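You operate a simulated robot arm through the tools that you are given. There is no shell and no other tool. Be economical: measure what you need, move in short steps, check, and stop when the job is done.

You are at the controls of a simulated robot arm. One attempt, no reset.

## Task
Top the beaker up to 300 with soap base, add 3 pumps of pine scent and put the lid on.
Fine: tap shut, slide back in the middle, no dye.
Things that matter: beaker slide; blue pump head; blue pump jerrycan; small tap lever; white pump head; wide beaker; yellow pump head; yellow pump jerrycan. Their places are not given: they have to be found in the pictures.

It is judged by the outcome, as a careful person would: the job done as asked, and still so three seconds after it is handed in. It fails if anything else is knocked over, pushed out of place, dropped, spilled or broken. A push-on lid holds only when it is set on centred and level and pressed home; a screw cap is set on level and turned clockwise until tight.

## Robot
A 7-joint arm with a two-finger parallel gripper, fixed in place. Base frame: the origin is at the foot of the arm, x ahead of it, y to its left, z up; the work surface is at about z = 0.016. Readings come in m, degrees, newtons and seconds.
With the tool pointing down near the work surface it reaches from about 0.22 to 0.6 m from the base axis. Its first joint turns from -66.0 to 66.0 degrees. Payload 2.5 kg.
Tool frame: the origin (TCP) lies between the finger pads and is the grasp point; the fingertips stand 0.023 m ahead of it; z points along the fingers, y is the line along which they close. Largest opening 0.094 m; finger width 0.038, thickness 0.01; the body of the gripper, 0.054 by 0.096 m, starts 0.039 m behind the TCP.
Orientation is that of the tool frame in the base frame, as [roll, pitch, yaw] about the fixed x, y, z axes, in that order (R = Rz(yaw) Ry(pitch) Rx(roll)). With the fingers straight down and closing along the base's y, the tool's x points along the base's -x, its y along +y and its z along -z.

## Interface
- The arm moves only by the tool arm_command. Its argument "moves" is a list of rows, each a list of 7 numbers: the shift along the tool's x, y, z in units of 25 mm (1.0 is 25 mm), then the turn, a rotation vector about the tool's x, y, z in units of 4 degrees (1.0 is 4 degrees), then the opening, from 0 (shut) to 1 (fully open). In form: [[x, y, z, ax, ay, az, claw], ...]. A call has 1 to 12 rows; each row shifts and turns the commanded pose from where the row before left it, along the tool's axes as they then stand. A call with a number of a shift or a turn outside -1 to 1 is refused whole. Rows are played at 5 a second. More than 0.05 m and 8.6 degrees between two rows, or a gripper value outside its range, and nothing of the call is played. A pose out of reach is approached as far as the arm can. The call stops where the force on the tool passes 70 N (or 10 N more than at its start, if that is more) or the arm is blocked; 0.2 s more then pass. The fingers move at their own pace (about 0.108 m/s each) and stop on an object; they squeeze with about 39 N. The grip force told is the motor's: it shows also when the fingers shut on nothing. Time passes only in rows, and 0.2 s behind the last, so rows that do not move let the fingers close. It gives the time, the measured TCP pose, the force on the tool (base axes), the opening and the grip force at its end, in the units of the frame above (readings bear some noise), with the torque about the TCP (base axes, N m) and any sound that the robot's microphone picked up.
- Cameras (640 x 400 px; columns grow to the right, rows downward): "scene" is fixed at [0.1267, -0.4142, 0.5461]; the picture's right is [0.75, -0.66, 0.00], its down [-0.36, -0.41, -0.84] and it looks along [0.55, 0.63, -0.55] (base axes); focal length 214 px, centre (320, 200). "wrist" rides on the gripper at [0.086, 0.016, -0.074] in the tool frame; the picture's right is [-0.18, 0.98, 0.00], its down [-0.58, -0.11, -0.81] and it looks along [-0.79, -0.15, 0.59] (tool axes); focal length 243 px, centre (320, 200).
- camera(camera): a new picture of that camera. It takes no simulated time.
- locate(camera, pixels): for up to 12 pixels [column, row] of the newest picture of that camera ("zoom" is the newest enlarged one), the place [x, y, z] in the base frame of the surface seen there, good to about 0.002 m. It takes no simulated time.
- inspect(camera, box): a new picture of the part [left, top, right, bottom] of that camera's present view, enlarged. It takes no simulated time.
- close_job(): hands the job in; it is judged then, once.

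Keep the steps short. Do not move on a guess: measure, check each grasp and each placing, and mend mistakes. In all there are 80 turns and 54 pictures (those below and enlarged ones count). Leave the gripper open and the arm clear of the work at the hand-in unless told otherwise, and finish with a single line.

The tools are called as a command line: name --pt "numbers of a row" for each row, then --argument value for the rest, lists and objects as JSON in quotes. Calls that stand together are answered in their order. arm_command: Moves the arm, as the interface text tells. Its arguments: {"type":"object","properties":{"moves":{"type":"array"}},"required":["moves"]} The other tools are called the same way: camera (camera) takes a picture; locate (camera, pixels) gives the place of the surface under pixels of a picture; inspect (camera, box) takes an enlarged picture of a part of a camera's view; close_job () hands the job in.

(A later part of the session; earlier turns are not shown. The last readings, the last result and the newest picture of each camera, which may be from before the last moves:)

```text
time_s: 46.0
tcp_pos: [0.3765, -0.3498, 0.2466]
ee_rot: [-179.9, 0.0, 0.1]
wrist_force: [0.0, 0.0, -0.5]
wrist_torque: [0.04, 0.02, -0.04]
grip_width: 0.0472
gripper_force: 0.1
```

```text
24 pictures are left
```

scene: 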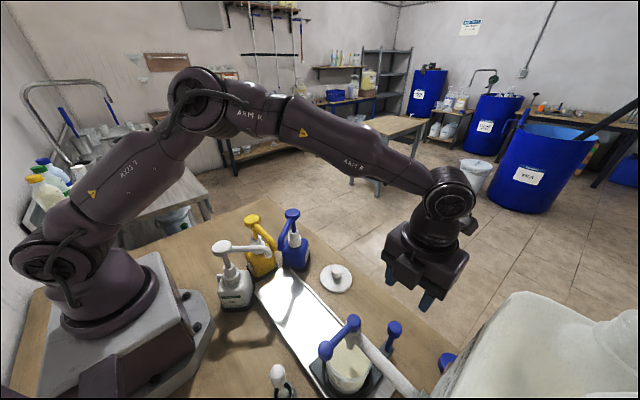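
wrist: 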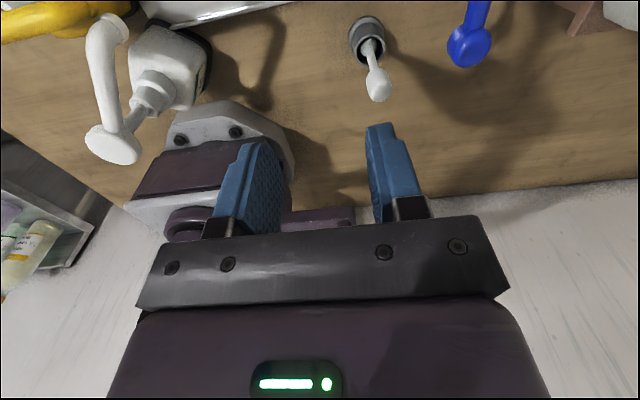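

Aligned. Lowering and gripping the handle.

arm_command --pt "0 0 1 0 0 0 0.5" --pt "0 0 1 0 0 0 0.5" --pt "0 0 1 0 0 0 0.5" --pt "0 0 1 0 0 0 0.5" --pt "0 0 1 0 0 0 0.5" --pt "0 0 0.35 0 0 0 0.5" --pt "0 0 0 0 0 0 0.25" --pt "0 0 0 0 0 0 0.25" --pt "0 0 0 0 0 0 0.25"

arm_command --pt "0 -0.2 0 0 0 0 0.25" --pt "0 -0.4 0 0 0 0 0.25" --pt "0 -0.4 0 0 0 0 0.25" --pt "0 -0.4 0 0 0 0 0.25" --pt "0 -0.4 0 0 0 0 0.25" --pt "0 -0.4 0 0 0 0 0.25" --pt "0 -0.4 0 0 0 0 0.25" --pt "0 -0.4 0 0 0 0 0.25" --pt "0 -0.4 0 0 0 0 0.25" --pt "0 -0.4 0 0 0 0 0.25" --pt "0 -0.4 0 0 0 0 0.25" --pt "0 -0.2 0 0 0 0 0.25"

arm_command --pt "0 -0.4 0 0 0 0 0.25" --pt "0 -0.4 0 0 0 0 0.25" --pt "0 -0.4 0 0 0 0 0.25" --pt "0 -0.4 0 0 0 0 0.25" --pt "0 -0.4 0 0 0 0 0.25" --pt "0 -0.4 0 0 0 0 0.25" --pt "0 -0.4 0 0 0 0 0.25" --pt "0 -0.4 0 0 0 0 0.25" --pt "0 -0.2 0 0 0 0 0.25"

camera --camera "scene"

```text
time_s: 48.0
tcp_pos: [0.3768, -0.3507, 0.1133]
ee_rot: [-180.0, 0.1, 0.1]
wrist_force: [-4.6, 9.7, -0.6]
wrist_torque: [-0.25, -0.5, 0.04]
grip_width: 0.0259
gripper_force: 45.3
```

```text
time_s: 50.6
tcp_pos: [0.3759, -0.2396, 0.1147]
ee_rot: [179.9, -0.2, -0.1]
wrist_force: [18.2, 0.9, 7.0]
wrist_torque: [0.22, -0.21, -0.07]
grip_width: 0.0256
gripper_force: 44.9
```

```text
time_s: 52.6
tcp_pos: [0.3753, -0.156, 0.1129]
ee_rot: [179.8, -0.2, 0.1]
wrist_force: [3.0, -0.7, 36.0]
wrist_torque: [0.35, 0.11, 0.05]
grip_width: 0.0258
gripper_force: 44.5
```

```text
23 pictures are left
```

scene: 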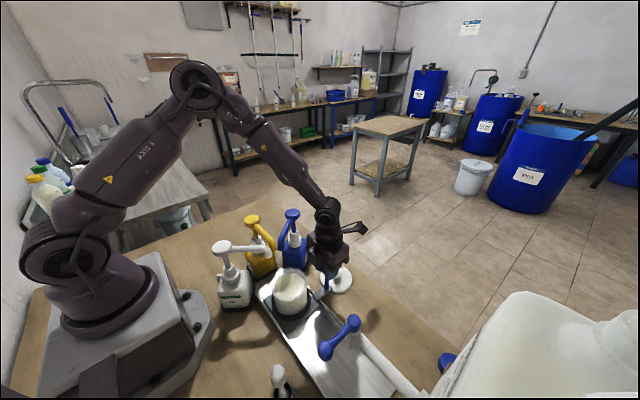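

Vertical force of 36 N appeared. Inspecting before continuing.

inspect --camera "scene" --box '[260, 210, 388, 330]'

```text
3.33 times, centred on (324, 270) of scene
```

zoom: 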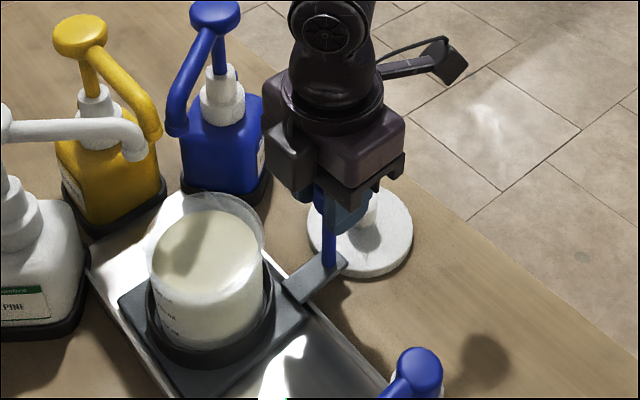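

locate --camera "zoom" --pixels '[[330, 258], [345, 258], [336, 274], [318, 268], [309, 230], [325, 200], [411, 230], [365, 274], [370, 195], [340, 255], [300, 290], [330, 215]]'

```text
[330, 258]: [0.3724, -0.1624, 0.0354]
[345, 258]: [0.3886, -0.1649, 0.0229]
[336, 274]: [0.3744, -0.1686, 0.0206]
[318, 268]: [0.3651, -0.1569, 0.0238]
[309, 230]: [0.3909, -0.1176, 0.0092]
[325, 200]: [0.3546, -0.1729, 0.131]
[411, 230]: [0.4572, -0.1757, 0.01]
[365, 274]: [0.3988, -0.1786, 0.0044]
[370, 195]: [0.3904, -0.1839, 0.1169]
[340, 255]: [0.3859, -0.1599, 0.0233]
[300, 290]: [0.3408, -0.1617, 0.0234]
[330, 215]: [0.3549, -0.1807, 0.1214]
```

Lid edge and bracket look very close. Zooming on that gap.

inspect --camera "scene" --box '[312, 262, 356, 296]'

camera --camera "wrist"

```text
11.76 times, centred on (334, 279) of scene
```

zoom: 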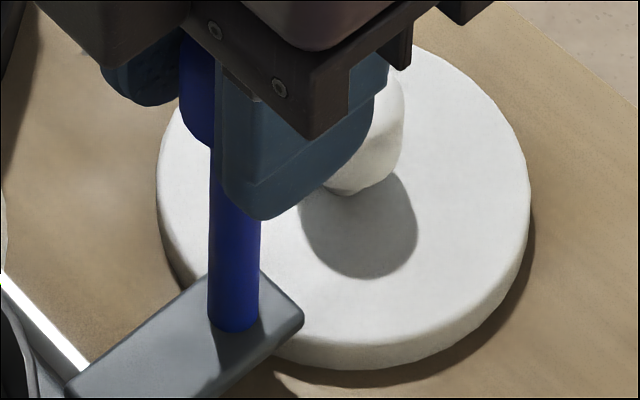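

```text
20 pictures are left
```

wrist: 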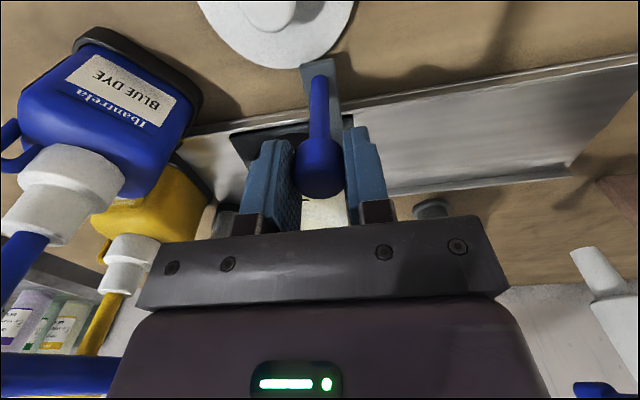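

locate --camera "wrist" --pixels '[[303, 68], [331, 61], [305, 75], [270, 66], [290, 62], [250, 60], [318, 45], [265, 10], [205, 15], [352, 10], [240, 56]]'

locate --camera "zoom" --pixels '[[300, 322], [262, 276], [302, 312], [175, 270], [158, 190], [345, 350], [345, 366], [420, 345], [527, 200], [440, 70], [365, 150], [235, 325]]'

```text
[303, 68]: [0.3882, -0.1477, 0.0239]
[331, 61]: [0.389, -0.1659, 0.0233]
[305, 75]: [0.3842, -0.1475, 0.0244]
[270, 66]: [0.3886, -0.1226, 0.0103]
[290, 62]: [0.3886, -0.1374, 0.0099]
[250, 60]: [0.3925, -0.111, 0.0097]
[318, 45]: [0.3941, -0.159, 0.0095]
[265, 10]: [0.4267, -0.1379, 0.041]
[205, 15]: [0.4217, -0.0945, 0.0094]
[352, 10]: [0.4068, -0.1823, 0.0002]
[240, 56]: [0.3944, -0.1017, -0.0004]
```

```text
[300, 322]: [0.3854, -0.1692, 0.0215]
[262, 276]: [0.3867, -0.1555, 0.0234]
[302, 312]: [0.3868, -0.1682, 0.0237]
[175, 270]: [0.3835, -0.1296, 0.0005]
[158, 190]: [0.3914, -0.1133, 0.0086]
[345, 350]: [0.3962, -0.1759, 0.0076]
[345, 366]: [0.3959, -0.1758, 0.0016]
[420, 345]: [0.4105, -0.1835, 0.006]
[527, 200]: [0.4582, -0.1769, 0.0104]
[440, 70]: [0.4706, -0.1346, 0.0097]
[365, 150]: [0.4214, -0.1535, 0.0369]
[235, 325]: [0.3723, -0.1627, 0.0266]
```

Lid plate top is z≈0.010 while the bracket rides at ~0.019–0.024, so it passes over the lid's edge. Relaxing the grip to relieve the strain, re-gripping looser and continuing in small steps.

arm_command --pt "0 0 0 0 0 0 0.35" --pt "0 0 0 0 0 0 0.35" --pt "0 -0.15 0 0 0 0 0.32" --pt "0 -0.2 0 0 0 0 0.32" --pt "0 -0.2 0 0 0 0 0.32" --pt "0 -0.2 0 0 0 0 0.32"

inspect --camera "scene" --box '[212, 220, 372, 320]'

```text
time_s: 54.0
tcp_pos: [0.3765, -0.1363, 0.1134]
ee_rot: [-180.0, 0.0, 0.0]
wrist_force: [0.0, -0.4, -0.9]
wrist_torque: [0.0, -0.02, -0.02]
grip_width: 0.0303
gripper_force: 0.4
```

```text
4.00 times, centred on (292, 270) of scene
```

zoom: 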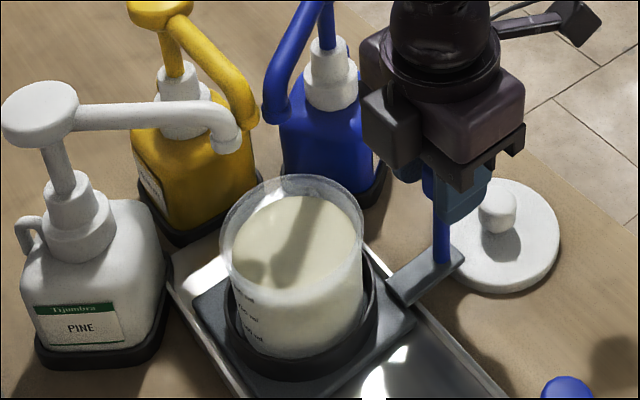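

Slides freely now. Continuing to the pump-end stop.

arm_command --pt "0 -0.2 0 0 0 0 0.32" --pt "0 -0.2 0 0 0 0 0.32" --pt "0 -0.2 0 0 0 0 0.32" --pt "0 0 0 0 0 0 0.32"

inspect --camera "scene" --box '[212, 220, 372, 320]'

```text
time_s: 55.0
tcp_pos: [0.3771, -0.1215, 0.1145]
ee_rot: [-180.0, -0.1, 0.0]
wrist_force: [0.1, 0.3, -0.7]
wrist_torque: [-0.03, -0.03, 0.03]
grip_width: 0.0299
gripper_force: 0.0
```

```text
4.00 times, centred on (292, 270) of scene
```

zoom: 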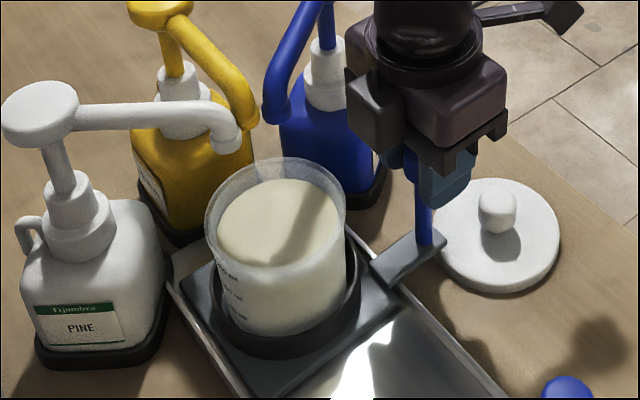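

arm_command --pt "0 -0.15 0 0 0 0 0.32" --pt "0 -0.15 0 0 0 0 0.32" --pt "0 0 0 0 0 0 0.32"

inspect --camera "scene" --box '[212, 220, 372, 320]'

locate --camera "zoom" --pixels '[[228, 146], [220, 150], [240, 130], [35, 88], [70, 110], [10, 130], [40, 145], [72, 88], [255, 230], [320, 260], [90, 110], [60, 170]]'

```text
time_s: 55.8
tcp_pos: [0.3772, -0.116, 0.1133]
ee_rot: [179.9, -0.2, -0.1]
wrist_force: [1.5, -9.6, -1.5]
wrist_torque: [0.01, -0.07, 0.05]
grip_width: 0.0348
gripper_force: 5.1
```

```text
4.00 times, centred on (292, 270) of scene
```

zoom: 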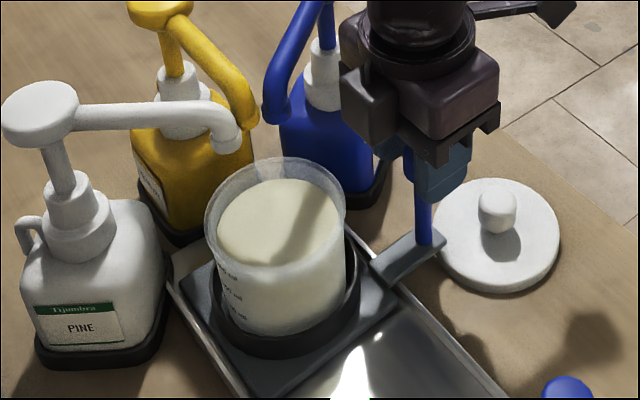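

```text
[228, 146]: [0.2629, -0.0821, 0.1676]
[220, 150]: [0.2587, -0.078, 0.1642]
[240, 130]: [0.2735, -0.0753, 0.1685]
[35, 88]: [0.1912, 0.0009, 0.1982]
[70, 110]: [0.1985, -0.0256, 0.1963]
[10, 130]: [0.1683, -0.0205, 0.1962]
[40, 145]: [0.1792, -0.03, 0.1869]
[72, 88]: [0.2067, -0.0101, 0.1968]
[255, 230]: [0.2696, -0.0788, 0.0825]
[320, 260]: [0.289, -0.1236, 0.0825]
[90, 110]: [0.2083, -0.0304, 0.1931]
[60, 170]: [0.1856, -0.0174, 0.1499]
```

At the stop (−10 N), beaker under the white spout (tip (0.263,-0.080)). Releasing handle and going up, closing the fingers.

arm_command --pt "0 0.1 0 0 0 0 0.5" --pt "0 0 0 0 0 0 0.5" --pt "0 0 -1 0 0 0 0.5" --pt "0 0 -1 0 0 0 0.5" --pt "0 0 -1 0 0 0 0.5" --pt "0 0 -1 0 0 0 0.5" --pt "0 0 -1 0 0 0 0.3" --pt "0 0 -1 0 0 0 0" --pt "0 0 -1 0 0 0 0" --pt "0 0 -1 0 0 0 0"

arm_command --pt "-0.9 -0.5 0 0 0 0 0" --pt "-0.9 -0.5 0 0 0 0 0" --pt "-0.9 -0.5 0 0 0 0 0" --pt "-0.9 -0.5 0 0 0 0 0" --pt "-0.9 -0.5 0 0 0 0 0" --pt "-0.9 -0.5 0 0 0 0 0" --pt "-0.9 -0.5 0 0 0 0 0" --pt "-0.9 -0.6 0 0 0 0 0" --pt "0 0 0 0 0 0 0"

camera --camera "scene"

```text
time_s: 58.0
tcp_pos: [0.3723, -0.1179, 0.3108]
ee_rot: [-180.0, 0.1, 0.1]
wrist_force: [0.1, -0.4, -0.4]
wrist_torque: [0.0, 0.02, 0.02]
grip_width: 0.0
gripper_force: 39.4
```

```text
time_s: 60.0
tcp_pos: [0.1932, -0.0143, 0.3142]
ee_rot: [180.0, 0.1, 0.0]
wrist_force: [-1.1, -0.1, -0.7]
wrist_torque: [0.02, 0.03, 0.0]
grip_width: 0.0
gripper_force: 38.6
```

```text
16 pictures are left
```

scene: 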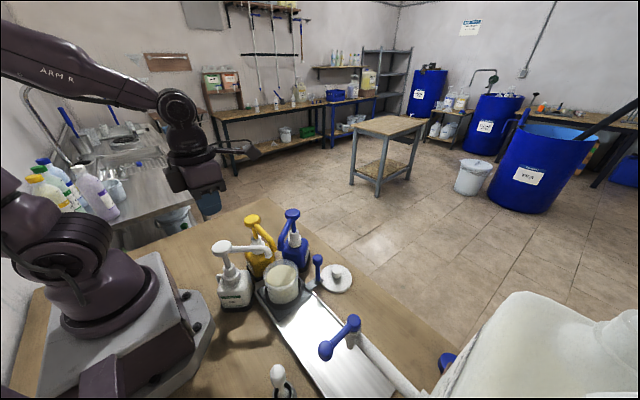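

TCP (0.193,-0.014,0.314), head centre (0.186,-0.014), top z 0.199. Descending to just above it (tips at ~0.207).

arm_command --pt "-0.05 0 0.8 0 0 0 0" --pt "-0.05 0 0.8 0 0 0 0" --pt "0 0 0.8 0 0 0 0" --pt "0 0 0.8 0 0 0 0" --pt "0 0 0.15 0 0 0 0" --pt "0 0 0 0 0 0 0"

inspect --camera "scene" --box '[160, 180, 320, 310]'

```text
time_s: 61.4
tcp_pos: [0.2039, -0.0147, 0.2345]
ee_rot: [-180.0, 0.2, 0.1]
wrist_force: [-0.1, -1.0, 0.3]
wrist_torque: [0.02, 0.0, -0.01]
grip_width: 0.0
gripper_force: 39.1
out of reach, approached as far as the arm can: row 4
```

```text
3.08 times, centred on (240, 245) of scene
```

zoom: 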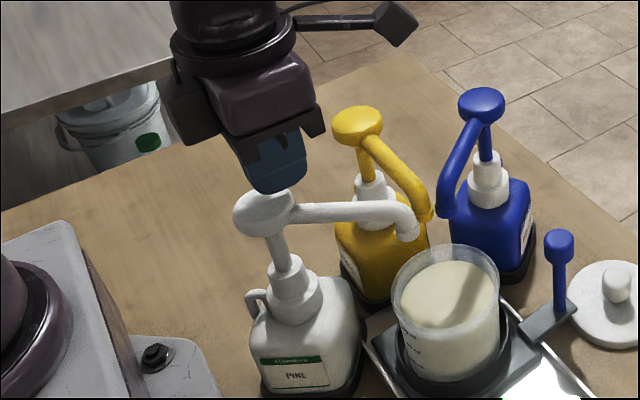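

Reach limits x here. I'll raise a bit and tilt the tool 16° so the tips lean toward the base.

arm_command --pt "0 0 -0.8 0 0 0 0" --pt "0 0 0 0 -1 0 0" --pt "0 0 0 0 -1 0 0" --pt "0 0 0 0 -1 0 0" --pt "0 0 0 0 -1 0 0" --pt "0 0 0 0 0 0 0"

```text
time_s: 62.8
tcp_pos: [0.1951, 0.0062, 0.2625]
ee_rot: [-179.9, 15.9, 0.0]
wrist_force: [-0.1, -0.2, 0.9]
wrist_torque: [0.0, 0.0, -0.01]
grip_width: 0.0004
gripper_force: 39.1
out of reach, approached as far as the arm can: row 5
```

arm_command --pt "0.1 0.2 -0.2 0 0 0 0" --pt "0 0 0 0 0 0 0"

camera --camera "scene"

```text
time_s: 63.4
tcp_pos: [0.199, 0.0018, 0.2663]
ee_rot: [180.0, 16.1, 0.0]
wrist_force: [-0.1, -0.2, 0.3]
wrist_torque: [-0.02, 0.01, -0.03]
grip_width: 0.0002
gripper_force: 38.9
```

```text
14 pictures are left
```

scene: 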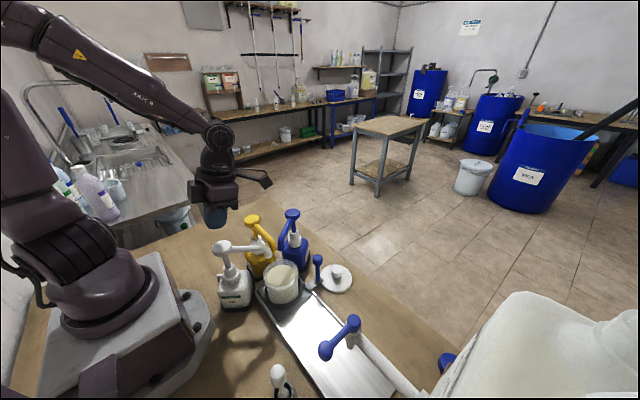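

Commanded pose follows the real one. Stepping toward (0.180,-0.014) at this height.

arm_command --pt "0 0.32 0 0 0 0 0" --pt "0 0.31 0 0 0 0 0" --pt "-0.25 0 0.072 0 0 0 0" --pt "-0.25 0 0.072 0 0 0 0" --pt "-0.25 0 0.072 0 0 0 0" --pt "0 0 0 0 0 0 0"

```text
time_s: 64.8
tcp_pos: [0.179, -0.0135, 0.2659]
ee_rot: [180.0, 16.0, 0.0]
wrist_force: [-0.1, 1.1, -0.7]
wrist_torque: [-0.02, 0.01, 0.0]
grip_width: 0.0
gripper_force: 39.4
```

In reach. Descending vertically to just above contact (TCP z≈0.232).

arm_command --pt "0.138 0 0.48 0 0 0 0" --pt "0.138 0 0.48 0 0 0 0" --pt "0.1 0 0.346 0 0 0 0" --pt "0 0 0 0 0 0 0"

inspect --camera "scene" --box '[160, 190, 320, 310]'

```text
time_s: 65.8
tcp_pos: [0.1769, -0.0158, 0.2345]
ee_rot: [-179.9, 15.9, 0.2]
wrist_force: [0.4, 0.4, 0.9]
wrist_torque: [0.01, -0.01, 0.03]
grip_width: 0.0
gripper_force: 38.7
out of reach, approached as far as the arm can: row 3
```

```text
3.33 times, centred on (240, 250) of scene
```

zoom: 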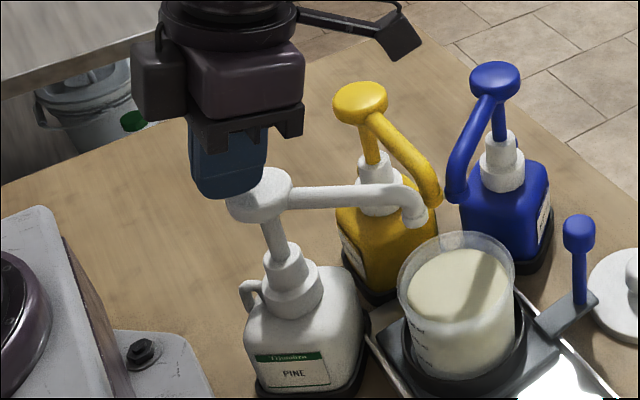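

Limit again; tilting 8° more (24°) after a small lift, then checking.

arm_command --pt "-0.22 0 -0.77 0 0 0 0" --pt "0 -0.07 0 0 -1 0 0" --pt "0 0 0 0 -1 0 0" --pt "0.1 0 -0.04 0 0 0 0" --pt "0.163 0 0.366 0 0 0 0" --pt "0.163 0 0.366 0 0 0 0" --pt "0 0 0 0 0 0 0"

```text
time_s: 67.4
tcp_pos: [0.1592, 0.003, 0.2547]
ee_rot: [-179.9, 23.9, 0.1]
wrist_force: [0.0, -0.3, -0.1]
wrist_torque: [0.01, -0.03, -0.02]
grip_width: 0.0
gripper_force: 39.5
out of reach, approached as far as the arm can: row 3, 5, 6
```

Over-tilted. Moving outward/up and reducing tilt to 12°, aiming for contact near x≈0.19.

arm_command --pt "0.48 0.34 -0.65 0 0 0 0" --pt "0.48 0.34 -0.65 0 0 0 0" --pt "0 0 0 0 1 0 0" --pt "0 0 0 0 1 0 0" --pt "0 0 0 0 1 0 0" --pt "0 0 0 0 0 0 0"

```text
time_s: 68.8
tcp_pos: [0.1808, -0.0132, 0.2776]
ee_rot: [180.0, 12.0, 0.1]
wrist_force: [0.4, -0.1, -0.7]
wrist_torque: [-0.03, 0.03, 0.01]
grip_width: 0.0
gripper_force: 38.9
out of reach, approached as far as the arm can: row 1, 2
```

arm_command --pt "0.39 0.02 -0.083 0 0 0 0" --pt "0.104 0 0.489 0 0 0 0" --pt "0.104 0 0.489 0 0 0 0" --pt "0.104 0 0.489 0 0 0 0" --pt "0.083 0 0.391 0 0 0 0" --pt "0 0 0 0 0 0 0"

```text
time_s: 70.2
tcp_pos: [0.1894, -0.0152, 0.2306]
ee_rot: [-180.0, 11.9, 0.1]
wrist_force: [-0.4, 0.3, -1.0]
wrist_torque: [0.01, -0.02, 0.01]
grip_width: 0.0
gripper_force: 39.5
```

In reach at (0.189,-0.015,0.2306). Pressing down in 4 mm steps, watching force.

arm_command --pt "0.033 0 0.156 0 0 0 0" --pt "0.033 0 0.156 0 0 0 0" --pt "0.033 0 0.156 0 0 0 0" --pt "0.033 0 0.156 0 0 0 0" --pt "0 0 0 0 0 0 0"

inspect --camera "scene" --box '[190, 220, 318, 310]'

```text
time_s: 71.4
tcp_pos: [0.1842, -0.0152, 0.2265]
ee_rot: [-179.9, 12.0, 0.0]
wrist_force: [0.0, 0.3, 0.2]
wrist_torque: [0.01, -0.01, -0.01]
grip_width: 0.0001
gripper_force: 38.8
out of reach, approached as far as the arm can: row 1, 2, 3, 4
```

```text
4.44 times, centred on (254, 265) of scene
```

zoom: 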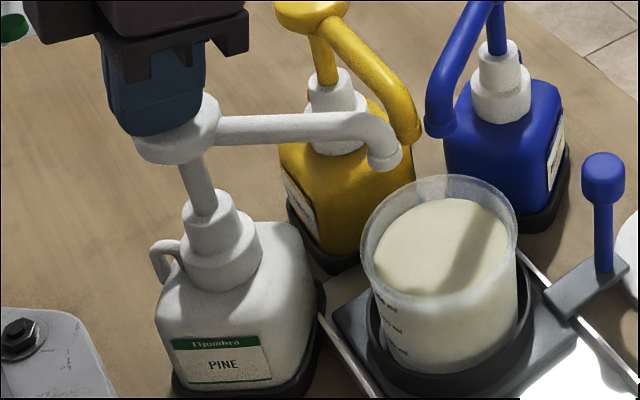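

Tilting hits another limit. Better: vertical tool on the root of the pump arm at about (0.211,-0.034), which is in reach. Repositioning there.

arm_command --pt "-0.2 0 -0.95 0 0 0 0" --pt "0.54 0.38 -0.11 0 0 0 0" --pt "0.54 0.38 -0.11 0 0 0 0" --pt "0 0 0 0 1 0 0" --pt "0 0 0 0 1 0 0" --pt "0 0 0 0 1 0 0" --pt "0 0 0 0 0 0 0"

```text
time_s: 73.0
tcp_pos: [0.2108, -0.0338, 0.2512]
ee_rot: [180.0, -0.2, 0.0]
wrist_force: [-0.5, 0.2, 0.1]
wrist_torque: [0.0, 0.0, 0.0]
grip_width: 0.0003
gripper_force: 39.2
```

Now (0.211,-0.034,0.251), vertical. Descending with small steps and pressing.

arm_command --pt "0 0 0.4 0 0 0 0" --pt "0 0 0.4 0 0 0 0" --pt "0 0 0.3 0 0 0 0" --pt "0 0 0.2 0 0 0 0" --pt "0 0 0.2 0 0 0 0" --pt "0 0 0 0 0 0 0"

inspect --camera "scene" --box '[190, 220, 318, 310]'

```text
time_s: 74.4
tcp_pos: [0.2123, -0.0328, 0.2126]
ee_rot: [-180.0, 0.1, 0.0]
wrist_force: [0.7, 1.4, 2.9]
wrist_torque: [0.07, 0.06, -0.04]
grip_width: 0.0
gripper_force: 39.2
```

```text
4.44 times, centred on (254, 265) of scene
```

zoom: 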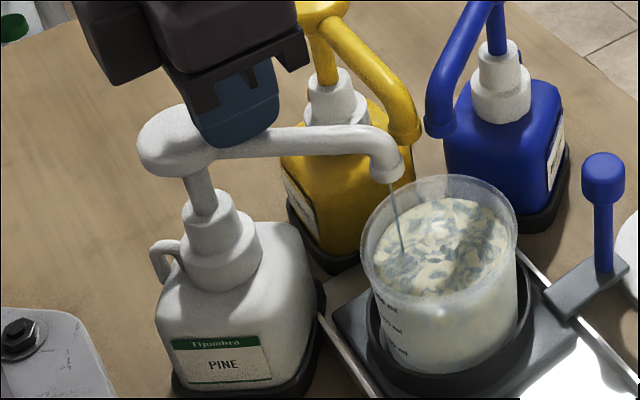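

It dispenses into the beaker. Continuing this stroke to its bottom.

arm_command --pt "0 0 0.2 0 0 0 0" --pt "0 0 0.2 0 0 0 0" --pt "0 0 0.2 0 0 0 0" --pt "0 0 0.2 0 0 0 0" --pt "0 0 0.2 0 0 0 0"

```text
time_s: 75.6
tcp_pos: [0.2163, -0.0329, 0.1898]
ee_rot: [180.0, 0.1, 0.0]
wrist_force: [-6.1, 2.1, 6.8]
wrist_torque: [0.1, 0.28, -0.01]
grip_width: 0.0
gripper_force: 38.8
out of reach, approached as far as the arm can: row 4
```

inspect --camera "scene" --box '[190, 220, 318, 310]'

```text
4.44 times, centred on (254, 265) of scene
```

zoom: 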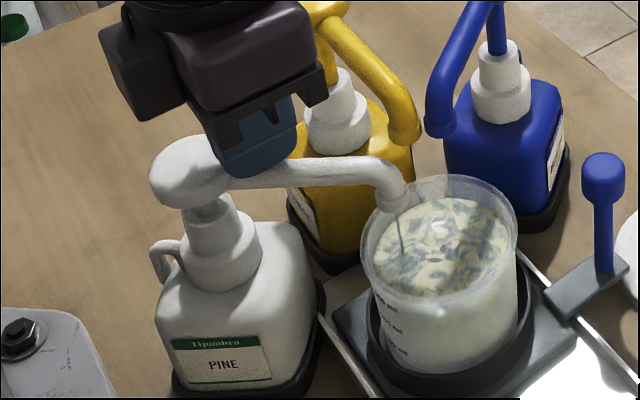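

Nearly bottomed. A little further, with a bit of outward x for reach.

arm_command --pt "0.08 0.06 0.12 0 0 0 0" --pt "0.08 0.06 0.16 0 0 0 0" --pt "0.04 0.03 0.16 0 0 0 0" --pt "0 0 0 0 0 0 0"

```text
time_s: 76.6
tcp_pos: [0.2203, -0.0372, 0.1786]
ee_rot: [-180.0, -0.1, 0.0]
wrist_force: [-2.3, 1.3, 7.6]
wrist_torque: [0.06, 0.08, 0.02]
grip_width: 0.0001
gripper_force: 38.9
```

arm_command --pt "0 0 0.12 0 0 0 0" --pt "0 0 0.12 0 0 0 0" --pt "0 0 0 0 0 0 0"

inspect --camera "scene" --box '[190, 220, 318, 310]'

```text
time_s: 77.4
tcp_pos: [0.2201, -0.0378, 0.1739]
ee_rot: [179.9, -0.2, 0.0]
wrist_force: [-9.8, 3.7, 65.8]
wrist_torque: [0.27, 0.19, -0.13]
grip_width: 0.0
gripper_force: 39.0
```

```text
4.44 times, centred on (254, 265) of scene
```

zoom: 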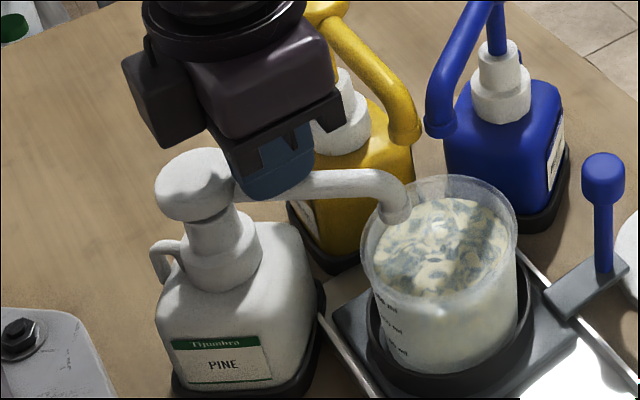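

Bottomed out (66 N) – one full pump. Releasing fully, then second stroke to just touching bottom.

arm_command --pt "0 0 -0.4 0 0 0 0" --pt "0 0 -0.6 0 0 0 0" --pt "0 0 -0.6 0 0 0 0" --pt "0 0 -0.6 0 0 0 0" --pt "0 0 0 0 0 0 0" --pt "0 0 0 0 0 0 0" --pt "0 0 0 0 0 0 0" --pt "0 0 0 0 0 0 0"

inspect --camera "scene" --box '[190, 220, 318, 310]'

```text
time_s: 79.2
tcp_pos: [0.222, -0.0363, 0.2283]
ee_rot: [-179.9, 0.0, 0.0]
wrist_force: [0.2, 0.9, 0.6]
wrist_torque: [0.01, 0.02, -0.01]
grip_width: 0.0
gripper_force: 38.9
```

```text
4.44 times, centred on (254, 265) of scene
```

zoom: 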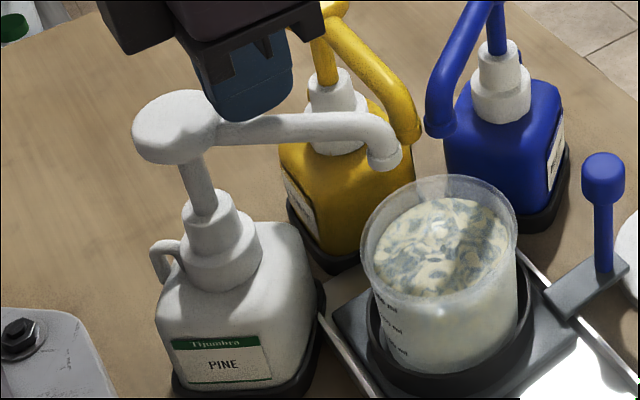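

Head is fully back up. Second stroke: down to z≈0.1748.

arm_command --pt "0 0 0.4 0 0 0 0" --pt "0 0 0.4 0 0 0 0" --pt "0 0 0.4 0 0 0 0" --pt "0 0 0.4 0 0 0 0" --pt "0 0 0.3 0 0 0 0" --pt "0 0 0.1 0 0 0 0" --pt "0 0 0.1 0 0 0 0" --pt "0 0 0 0 0 0 0"

```text
time_s: 81.0
tcp_pos: [0.2218, -0.0384, 0.173]
ee_rot: [-179.9, -0.2, 0.0]
wrist_force: [-7.8, 7.5, 41.3]
wrist_torque: [0.28, 0.15, -0.11]
grip_width: 0.0002
gripper_force: 38.9
```

Bottomed (41 N): pump 2. Releasing fully and waiting.

arm_command --pt "0 0 -0.4 0 0 0 0" --pt "0 0 -0.6 0 0 0 0" --pt "0 0 -0.6 0 0 0 0" --pt "0 0 -0.5 0 0 0 0" --pt "0 0 0 0 0 0 0" --pt "0 0 0 0 0 0 0" --pt "0 0 0 0 0 0 0" --pt "0 0 0 0 0 0 0"

arm_command --pt "0 0 0.4 0 0 0 0" --pt "0 0 0.4 0 0 0 0" --pt "0 0 0.4 0 0 0 0" --pt "0 0 0.4 0 0 0 0" --pt "0 0 0.3 0 0 0 0" --pt "0 0 0.1 0 0 0 0" --pt "0 0 0.1 0 0 0 0" --pt "0 0 0 0 0 0 0"

```text
time_s: 82.8
tcp_pos: [0.2198, -0.038, 0.2271]
ee_rot: [179.9, 0.0, 0.0]
wrist_force: [-0.2, 0.7, 0.0]
wrist_torque: [0.0, 0.01, 0.03]
grip_width: 0.0
gripper_force: 38.9
```

```text
time_s: 84.6
tcp_pos: [0.2207, -0.039, 0.1731]
ee_rot: [-180.0, 0.0, 0.0]
wrist_force: [-19.0, -6.9, 54.6]
wrist_torque: [-0.05, 0.36, -0.05]
grip_width: 0.0001
gripper_force: 39.1
```

Third pump bottomed. Rising, then back over to the handle.

arm_command --pt "0 0 -0.4 0 0 0 0" --pt "0 0 -0.7 0 0 0 0" --pt "0 0 -0.8 0 0 0 0" --pt "0 0 -0.9 0 0 0 0" --pt "0 0 -0.9 0 0 0 0" --pt "0 0 -0.9 0 0 0 0" --pt "0 0 -0.9 0 0 0 0"

arm_command --pt "0.89 0.46 0 0 0 0 0.2" --pt "0.89 0.46 0 0 0 0 0.5" --pt "0.89 0.46 0 0 0 0 0.5" --pt "0.89 0.46 0 0 0 0 0.5" --pt "0.89 0.46 0 0 0 0 0.5" --pt "0.89 0.46 0 0 0 0 0.5" --pt "0.89 0.46 0 0 0 0 0.5" --pt "0 0 0.5 0 0 0 0.5" --pt "0 0 0 0 0 0 0.5"

camera --camera "scene"

locate --camera "scene" --pixels '[[318, 256], [318, 259], [313, 260], [322, 260], [283, 273], [275, 285], [290, 285], [223, 247], [336, 268]]'

```text
time_s: 86.2
tcp_pos: [0.2207, -0.0379, 0.3112]
ee_rot: [179.9, 0.0, -0.1]
wrist_force: [-0.1, -0.3, 0.3]
wrist_torque: [-0.01, -0.04, 0.0]
grip_width: 0.0001
gripper_force: 38.9
```

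```text
time_s: 88.2
tcp_pos: [0.3764, -0.1177, 0.2986]
ee_rot: [-179.9, 0.0, -0.1]
wrist_force: [-0.2, -0.4, -0.5]
wrist_torque: [0.0, 0.0, 0.01]
grip_width: 0.0466
gripper_force: 0.1
```

```text
7 pictures are left
```

scene: 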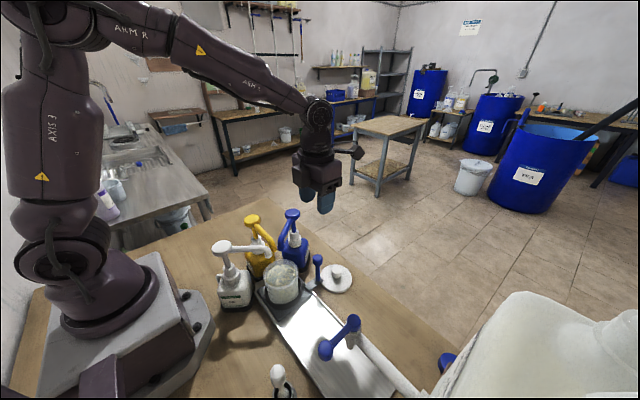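

```text
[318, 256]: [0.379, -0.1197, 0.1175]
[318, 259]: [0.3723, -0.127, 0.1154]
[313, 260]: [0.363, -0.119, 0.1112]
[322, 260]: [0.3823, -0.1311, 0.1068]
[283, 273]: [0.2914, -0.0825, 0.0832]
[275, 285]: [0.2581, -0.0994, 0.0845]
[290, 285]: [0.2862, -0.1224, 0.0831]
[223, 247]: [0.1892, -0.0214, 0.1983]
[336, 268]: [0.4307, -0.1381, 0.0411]
```

Handle at about (0.374,-0.123). Lowering to straddle it.

arm_command --pt "0 0.18 1 0 0 0 0.5" --pt "0 0 1 0 0 0 0.5" --pt "0 0 1 0 0 0 0.5" --pt "0 0 1 0 0 0 0.5" --pt "0 0 1 0 0 0 0.5" --pt "0 0 1 0 0 0 0.5" --pt "0 0 1 0 0 0 0.5" --pt "0 0 0.4 0 0 0 0.5" --pt "0 0 0 0 0 0 0.32" --pt "0 0 0 0 0 0 0.32"

```text
time_s: 90.4
tcp_pos: [0.3775, -0.1232, 0.114]
ee_rot: [180.0, 0.0, 0.0]
wrist_force: [0.0, 1.9, -1.3]
wrist_torque: [0.02, 0.03, 0.0]
grip_width: 0.0306
gripper_force: 0.5
```

Caged. Pulling the slide back toward the middle (handle to y≈-0.236), slowly.

arm_command --pt "0 0.2 0 0 0 0 0.32" --pt "0 0.45 0 0 0 0 0.32" --pt "0 0.45 0 0 0 0 0.32" --pt "0 0.45 0 0 0 0 0.32" --pt "0 0.45 0 0 0 0 0.32" --pt "0 0.45 0 0 0 0 0.32" --pt "0 0.45 0 0 0 0 0.32" --pt "0 0.45 0 0 0 0 0.32" --pt "0 0.45 0 0 0 0 0.32" --pt "0 0.45 0 0 0 0 0.32" --pt "0 0.3 0 0 0 0 0.32" --pt "0 0.1 0 0 0 0 0.32"

```text
time_s: 93.0
tcp_pos: [0.3769, -0.2366, 0.1147]
ee_rot: [-179.8, -0.1, 0.0]
wrist_force: [0.0, 1.0, -1.1]
wrist_torque: [-0.03, -0.01, 0.01]
grip_width: 0.0307
gripper_force: 0.5
```

arm_command --pt "0 0.09 0 0 0 0 0.32" --pt "0 0 0 0 0 0 0.32" --pt "0 -0.08 0 0 0 0 0.5" --pt "0 0 0 0 0 0 0.5" --pt "0 0 -1 0 0 0 0.5" --pt "0 0 -1 0 0 0 0.5" --pt "0 0 -1 0 0 0 0.5" --pt "0 0 -1 0 0 0 0.5"

camera --camera "wrist"

inspect --camera "scene" --box '[270, 240, 366, 350]'

```text
time_s: 94.8
tcp_pos: [0.3758, -0.2369, 0.2157]
ee_rot: [179.9, 0.0, -0.1]
wrist_force: [-1.0, -0.3, 0.3]
wrist_torque: [0.04, -0.01, 0.02]
grip_width: 0.047
gripper_force: 0.1
```

```text
6 pictures are left
```

wrist: 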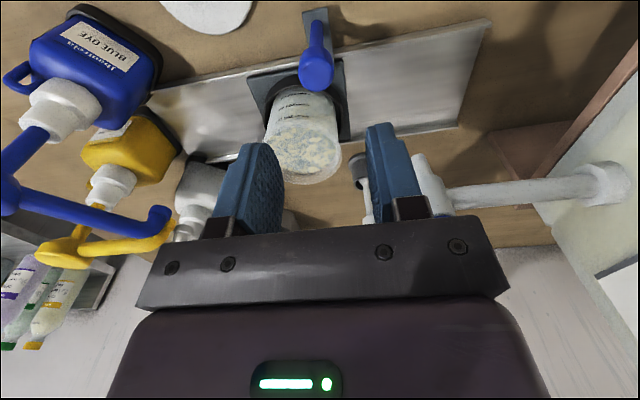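

```text
3.64 times, centred on (318, 295) of scene
```

zoom: 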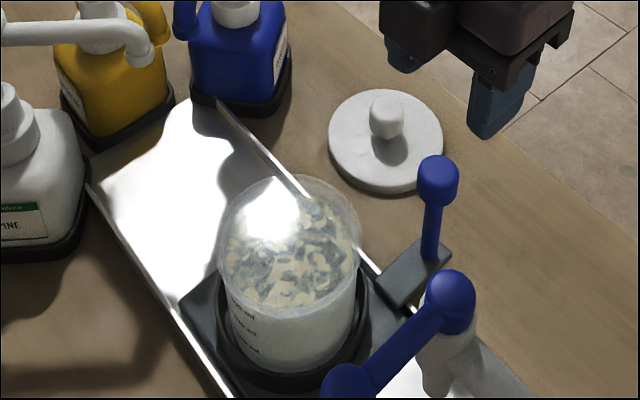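

Locating knob, lid edges, rim points, and handle.

locate --camera "zoom" --pixels '[[386, 100], [374, 105], [400, 105], [386, 125], [331, 140], [442, 145], [388, 190], [380, 92], [220, 262], [359, 262], [290, 317], [290, 178]]'

locate --camera "zoom" --pixels '[[219, 250], [361, 250], [250, 300], [330, 300], [270, 312], [310, 312], [240, 290], [340, 290], [438, 165], [430, 172], [448, 172], [295, 250]]'

locate --camera "wrist" --pixels '[[266, 140], [342, 160], [275, 165], [300, 182], [325, 178], [320, 60], [305, 150], [266, 150], [340, 150], [290, 182]]'

```text
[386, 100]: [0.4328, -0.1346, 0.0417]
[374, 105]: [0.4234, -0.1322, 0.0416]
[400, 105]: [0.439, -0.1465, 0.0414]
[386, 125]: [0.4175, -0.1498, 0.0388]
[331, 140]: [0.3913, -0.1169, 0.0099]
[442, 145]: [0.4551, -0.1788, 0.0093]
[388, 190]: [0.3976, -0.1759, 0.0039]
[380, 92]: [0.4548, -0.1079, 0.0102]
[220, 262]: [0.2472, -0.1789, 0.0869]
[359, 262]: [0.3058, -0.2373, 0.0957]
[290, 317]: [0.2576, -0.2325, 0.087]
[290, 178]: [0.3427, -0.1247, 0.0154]
```

```text
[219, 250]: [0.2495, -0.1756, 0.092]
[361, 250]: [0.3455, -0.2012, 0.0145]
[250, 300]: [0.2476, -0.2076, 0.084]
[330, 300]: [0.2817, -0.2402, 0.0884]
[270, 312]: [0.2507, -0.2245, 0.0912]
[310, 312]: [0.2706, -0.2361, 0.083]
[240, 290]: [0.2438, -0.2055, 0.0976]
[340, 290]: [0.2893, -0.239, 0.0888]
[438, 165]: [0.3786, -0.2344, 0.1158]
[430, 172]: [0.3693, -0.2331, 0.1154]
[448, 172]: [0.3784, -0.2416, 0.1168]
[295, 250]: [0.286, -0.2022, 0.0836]
```

```text
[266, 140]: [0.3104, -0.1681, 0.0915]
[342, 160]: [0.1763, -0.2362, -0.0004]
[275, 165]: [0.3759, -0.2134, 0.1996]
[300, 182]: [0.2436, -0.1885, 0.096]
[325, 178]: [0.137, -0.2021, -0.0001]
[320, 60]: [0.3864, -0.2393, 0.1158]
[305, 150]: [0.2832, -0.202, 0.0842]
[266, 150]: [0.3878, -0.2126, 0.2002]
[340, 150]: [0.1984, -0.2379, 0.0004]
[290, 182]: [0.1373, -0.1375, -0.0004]
```

Lid/knob centre ≈ (0.428,-0.143), knob top 0.042; beaker rim centre ≈ (0.284,-0.1995), rim z≈0.1; handle at y≈-0.2365 (middle). Moving above the lid knob.

arm_command --pt "0.52 -0.94 0 0 0 0 0.6" --pt "0.52 -0.94 0 0 0 0 0.6" --pt "0.52 -0.94 0 0 0 0 0.6" --pt "0.51 -0.94 0 0 0 0 0.6" --pt "0 0 1 0 0 0 0.6" --pt "0 0 1 0 0 0 0.6" --pt "0 0 1 0 0 0 0.6" --pt "0 0 1 0 0 0 0.6" --pt "0 0 0.8 0 0 0 0.6" --pt "0 0 0 0 0 0 0.6"

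inspect --camera "scene" --box '[290, 220, 386, 320]'

```text
time_s: 97.0
tcp_pos: [0.4294, -0.1458, 0.0941]
ee_rot: [180.0, 0.0, 0.0]
wrist_force: [0.1, 0.8, 0.1]
wrist_torque: [-0.02, 0.01, -0.01]
grip_width: 0.0565
gripper_force: 0.0
```

```text
4.00 times, centred on (338, 270) of scene
```

zoom: 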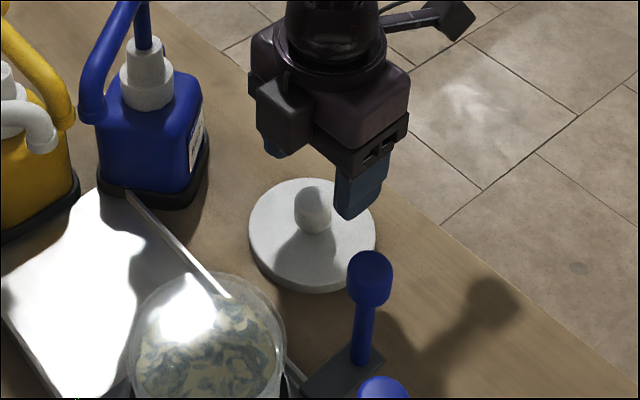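

Knob lies between the fingers. Lowering to TCP z≈0.038 and closing.

arm_command --pt "0 0 0.6 0 0 0 0.6" --pt "0 0 0.6 0 0 0 0.6" --pt "0 0 0.6 0 0 0 0.6" --pt "0 0 0.42 0 0 0 0.6" --pt "0 0 0 0 0 0 0.6" --pt "0 0 0 0 0 0 0.15" --pt "0 0 0 0 0 0 0.15" --pt "0 0 0 0 0 0 0.15" --pt "0 0 0 0 0 0 0.15"

```text
time_s: 99.0
tcp_pos: [0.4283, -0.1438, 0.0363]
ee_rot: [180.0, -0.1, 0.1]
wrist_force: [0.5, -0.1, 0.0]
wrist_torque: [-0.01, 0.01, -0.02]
grip_width: 0.0262
gripper_force: 38.9
```

Gripped (26 mm). Lifting 0.14 m and moving toward above the beaker.

arm_command --pt "0 0 -0.5 0 0 0 0.15" --pt "0 0 -0.8 0 0 0 0.15" --pt "0 0 -0.9 0 0 0 0.15" --pt "0 0 -0.9 0 0 0 0.15" --pt "0 0 -0.9 0 0 0 0.15" --pt "0 0 -0.9 0 0 0 0.15" --pt "0 0 -0.7 0 0 0 0.15" --pt "0 0 0 0 0 0 0.15"

arm_command --pt "-0.72 0.28 0 0 0 0 0.15" --pt "-0.72 0.28 0 0 0 0 0.15" --pt "-0.72 0.28 0 0 0 0 0.15" --pt "-0.72 0.28 0 0 0 0 0.15" --pt "-0.72 0.28 0 0 0 0 0.15" --pt "-0.72 0.28 0 0 0 0 0.15" --pt "-0.72 0.28 0 0 0 0 0.15" --pt "-0.72 0.28 0 0 0 0 0.15" --pt "0 0 0 0 0 0 0.15"

inspect --camera "scene" --box '[256, 230, 384, 350]'

```text
time_s: 100.8
tcp_pos: [0.4279, -0.1463, 0.1769]
ee_rot: [-180.0, 0.0, 0.0]
wrist_force: [0.8, 0.1, -0.6]
wrist_torque: [-0.01, 0.01, -0.03]
grip_width: 0.0261
gripper_force: 39.6
```

```text
time_s: 102.8
tcp_pos: [0.2844, -0.204, 0.1771]
ee_rot: [-180.0, -0.1, 0.0]
wrist_force: [-0.4, 0.5, -1.1]
wrist_torque: [0.0, -0.02, -0.02]
grip_width: 0.0264
gripper_force: 39.3
```

```text
3.33 times, centred on (320, 290) of scene
```

zoom: 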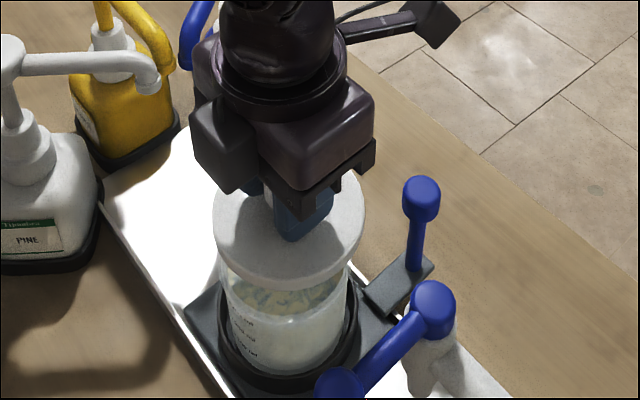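

Checking the held lid's position by its edges and the handle/rim.

locate --camera "zoom" --pixels '[[216, 220], [363, 215], [240, 258], [340, 258], [290, 276], [265, 271], [315, 271], [225, 245], [355, 240], [290, 287], [218, 232], [350, 180]]'

```text
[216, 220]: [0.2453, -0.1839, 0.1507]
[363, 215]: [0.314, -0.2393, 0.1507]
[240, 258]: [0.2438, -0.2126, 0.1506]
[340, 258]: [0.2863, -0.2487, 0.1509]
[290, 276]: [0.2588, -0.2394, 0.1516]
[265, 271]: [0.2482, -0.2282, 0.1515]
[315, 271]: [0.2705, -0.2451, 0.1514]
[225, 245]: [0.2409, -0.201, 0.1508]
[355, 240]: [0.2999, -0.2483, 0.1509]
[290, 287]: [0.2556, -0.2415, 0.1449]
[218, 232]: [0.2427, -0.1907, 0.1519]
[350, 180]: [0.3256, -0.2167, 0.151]
```

Lid centre ≈ (0.285,-0.2043), level; beaker centre ≈ (0.2843,-0.1995). Correcting +4.8 mm in y, lowering close to the rim.

arm_command --pt "-0.03 -0.19 0 0 0 0 0.15" --pt "0 0 0.5 0 0 0 0.15" --pt "0 0 0.5 0 0 0 0.15" --pt "0 0 0.3 0 0 0 0.15" --pt "0 0 0 0 0 0 0.15"

inspect --camera "scene" --box '[280, 270, 344, 340]'

locate --camera "zoom" --pixels '[[180, 200], [430, 200], [210, 250], [400, 250], [300, 275], [250, 272], [200, 290], [400, 290], [300, 300], [220, 300], [380, 300], [300, 320]]'

```text
time_s: 104.0
tcp_pos: [0.285, -0.196, 0.1466]
ee_rot: [-180.0, 0.0, 0.0]
wrist_force: [0.5, 0.0, 0.0]
wrist_torque: [0.02, 0.01, -0.01]
grip_width: 0.0262
gripper_force: 39.4
```

```text
5.71 times, centred on (312, 305) of scene
```

zoom: 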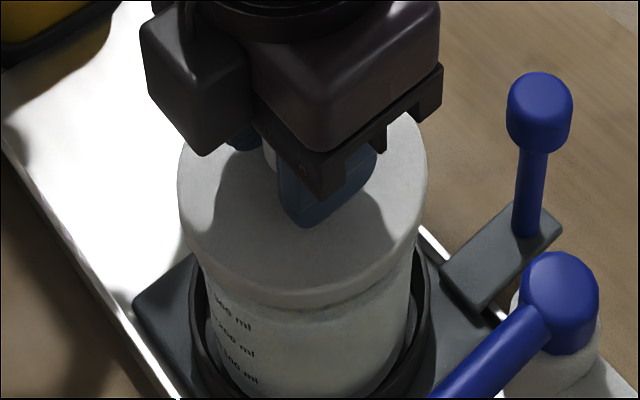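

```text
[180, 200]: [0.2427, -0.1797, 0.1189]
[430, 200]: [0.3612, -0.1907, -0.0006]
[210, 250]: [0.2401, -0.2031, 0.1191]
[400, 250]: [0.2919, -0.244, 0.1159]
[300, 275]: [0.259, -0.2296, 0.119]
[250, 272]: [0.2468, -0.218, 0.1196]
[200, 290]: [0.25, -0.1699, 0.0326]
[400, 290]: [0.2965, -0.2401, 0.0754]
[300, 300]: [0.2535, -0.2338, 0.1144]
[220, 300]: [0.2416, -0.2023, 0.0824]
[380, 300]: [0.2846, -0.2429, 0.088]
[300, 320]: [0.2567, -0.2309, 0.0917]
```

Lid (≈0.2843,-0.200) and beaker wall (≈0.284,-0.200) agree. Lowering gently onto the rim.

arm_command --pt "0 0 0.1 0 0 0 0.15" --pt "0 0 0.1 0 0 0 0.15" --pt "0 0 0.08 0 0 0 0.15" --pt "0 0 0.08 0 0 0 0.15" --pt "0 0 0 0 0 0 0.15"

```text
time_s: 105.2
tcp_pos: [0.2845, -0.1961, 0.1369]
ee_rot: [-180.0, 0.0, 0.0]
wrist_force: [-0.5, 0.3, -0.9]
wrist_torque: [-0.02, 0.02, -0.01]
grip_width: 0.0259
gripper_force: 38.9
```

arm_command --pt "0 0 0.08 0 0 0 0.15" --pt "0 0 0.08 0 0 0 0.15" --pt "0 0 0 0 0 0 0.15"

```text
time_s: 106.0
tcp_pos: [0.2839, -0.1961, 0.1342]
ee_rot: [179.9, -0.1, 0.0]
wrist_force: [-0.6, 0.1, 14.3]
wrist_torque: [-0.39, 0.14, -0.04]
grip_width: 0.0263
gripper_force: 38.6
```

Contact at 14 N, with torque showing the load on the -y side: lid is slightly too far +y. Lifting slightly, shifting 2 mm to -y, retrying.

arm_command --pt "0 0 -0.16 0 0 0 0.15" --pt "0 0.08 0 0 0 0 0.15" --pt "0 0 0.08 0 0 0 0.15" --pt "0 0 0.08 0 0 0 0.15" --pt "0 0 0 0 0 0 0.15"

```text
time_s: 107.2
tcp_pos: [0.2833, -0.199, 0.1331]
ee_rot: [179.9, -0.1, 0.0]
wrist_force: [-2.9, 0.6, 20.5]
wrist_torque: [-0.6, 0.81, -0.03]
grip_width: 0.0263
gripper_force: 38.9
```

Load now on the -x,-y side. The lid is a skirt type, so shift further -x 1.5 mm and -y 1 mm, retry.

arm_command --pt "0 0 -0.16 0 0 0 0.15" --pt "-0.06 0.04 0 0 0 0 0.15" --pt "0 0 0.08 0 0 0 0.15" --pt "0 0 0.08 0 0 0 0.15" --pt "0 0 0 0 0 0 0.15"

```text
time_s: 108.4
tcp_pos: [0.2821, -0.1978, 0.1328]
ee_rot: [180.0, -0.1, -0.1]
wrist_force: [1.2, 0.1, 0.3]
wrist_torque: [0.0, 0.01, 0.01]
grip_width: 0.0262
gripper_force: 38.9
```

No force now at the same height: the skirt has gone over the rim. Continuing down in 2 mm steps.

arm_command --pt "0 0 0.08 0 0 0 0.15" --pt "0 0 0.08 0 0 0 0.15" --pt "0 0 0 0 0 0 0.15"

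```text
time_s: 109.2
tcp_pos: [0.281, -0.2, 0.1285]
ee_rot: [-179.9, 0.0, 0.0]
wrist_force: [1.2, 0.6, 0.6]
wrist_torque: [0.0, -0.02, 0.03]
grip_width: 0.0258
gripper_force: 39.1
```

arm_command --pt "0 0 0.08 0 0 0 0.15" --pt "0 0 0.08 0 0 0 0.15" --pt "0 0 0 0 0 0 0.15"

```text
time_s: 110.0
tcp_pos: [0.2817, -0.1996, 0.1271]
ee_rot: [179.9, -0.1, 0.0]
wrist_force: [-11.2, 0.1, 33.7]
wrist_torque: [0.29, -0.12, 0.09]
grip_width: 0.0261
gripper_force: 39.2
heard: snap
```

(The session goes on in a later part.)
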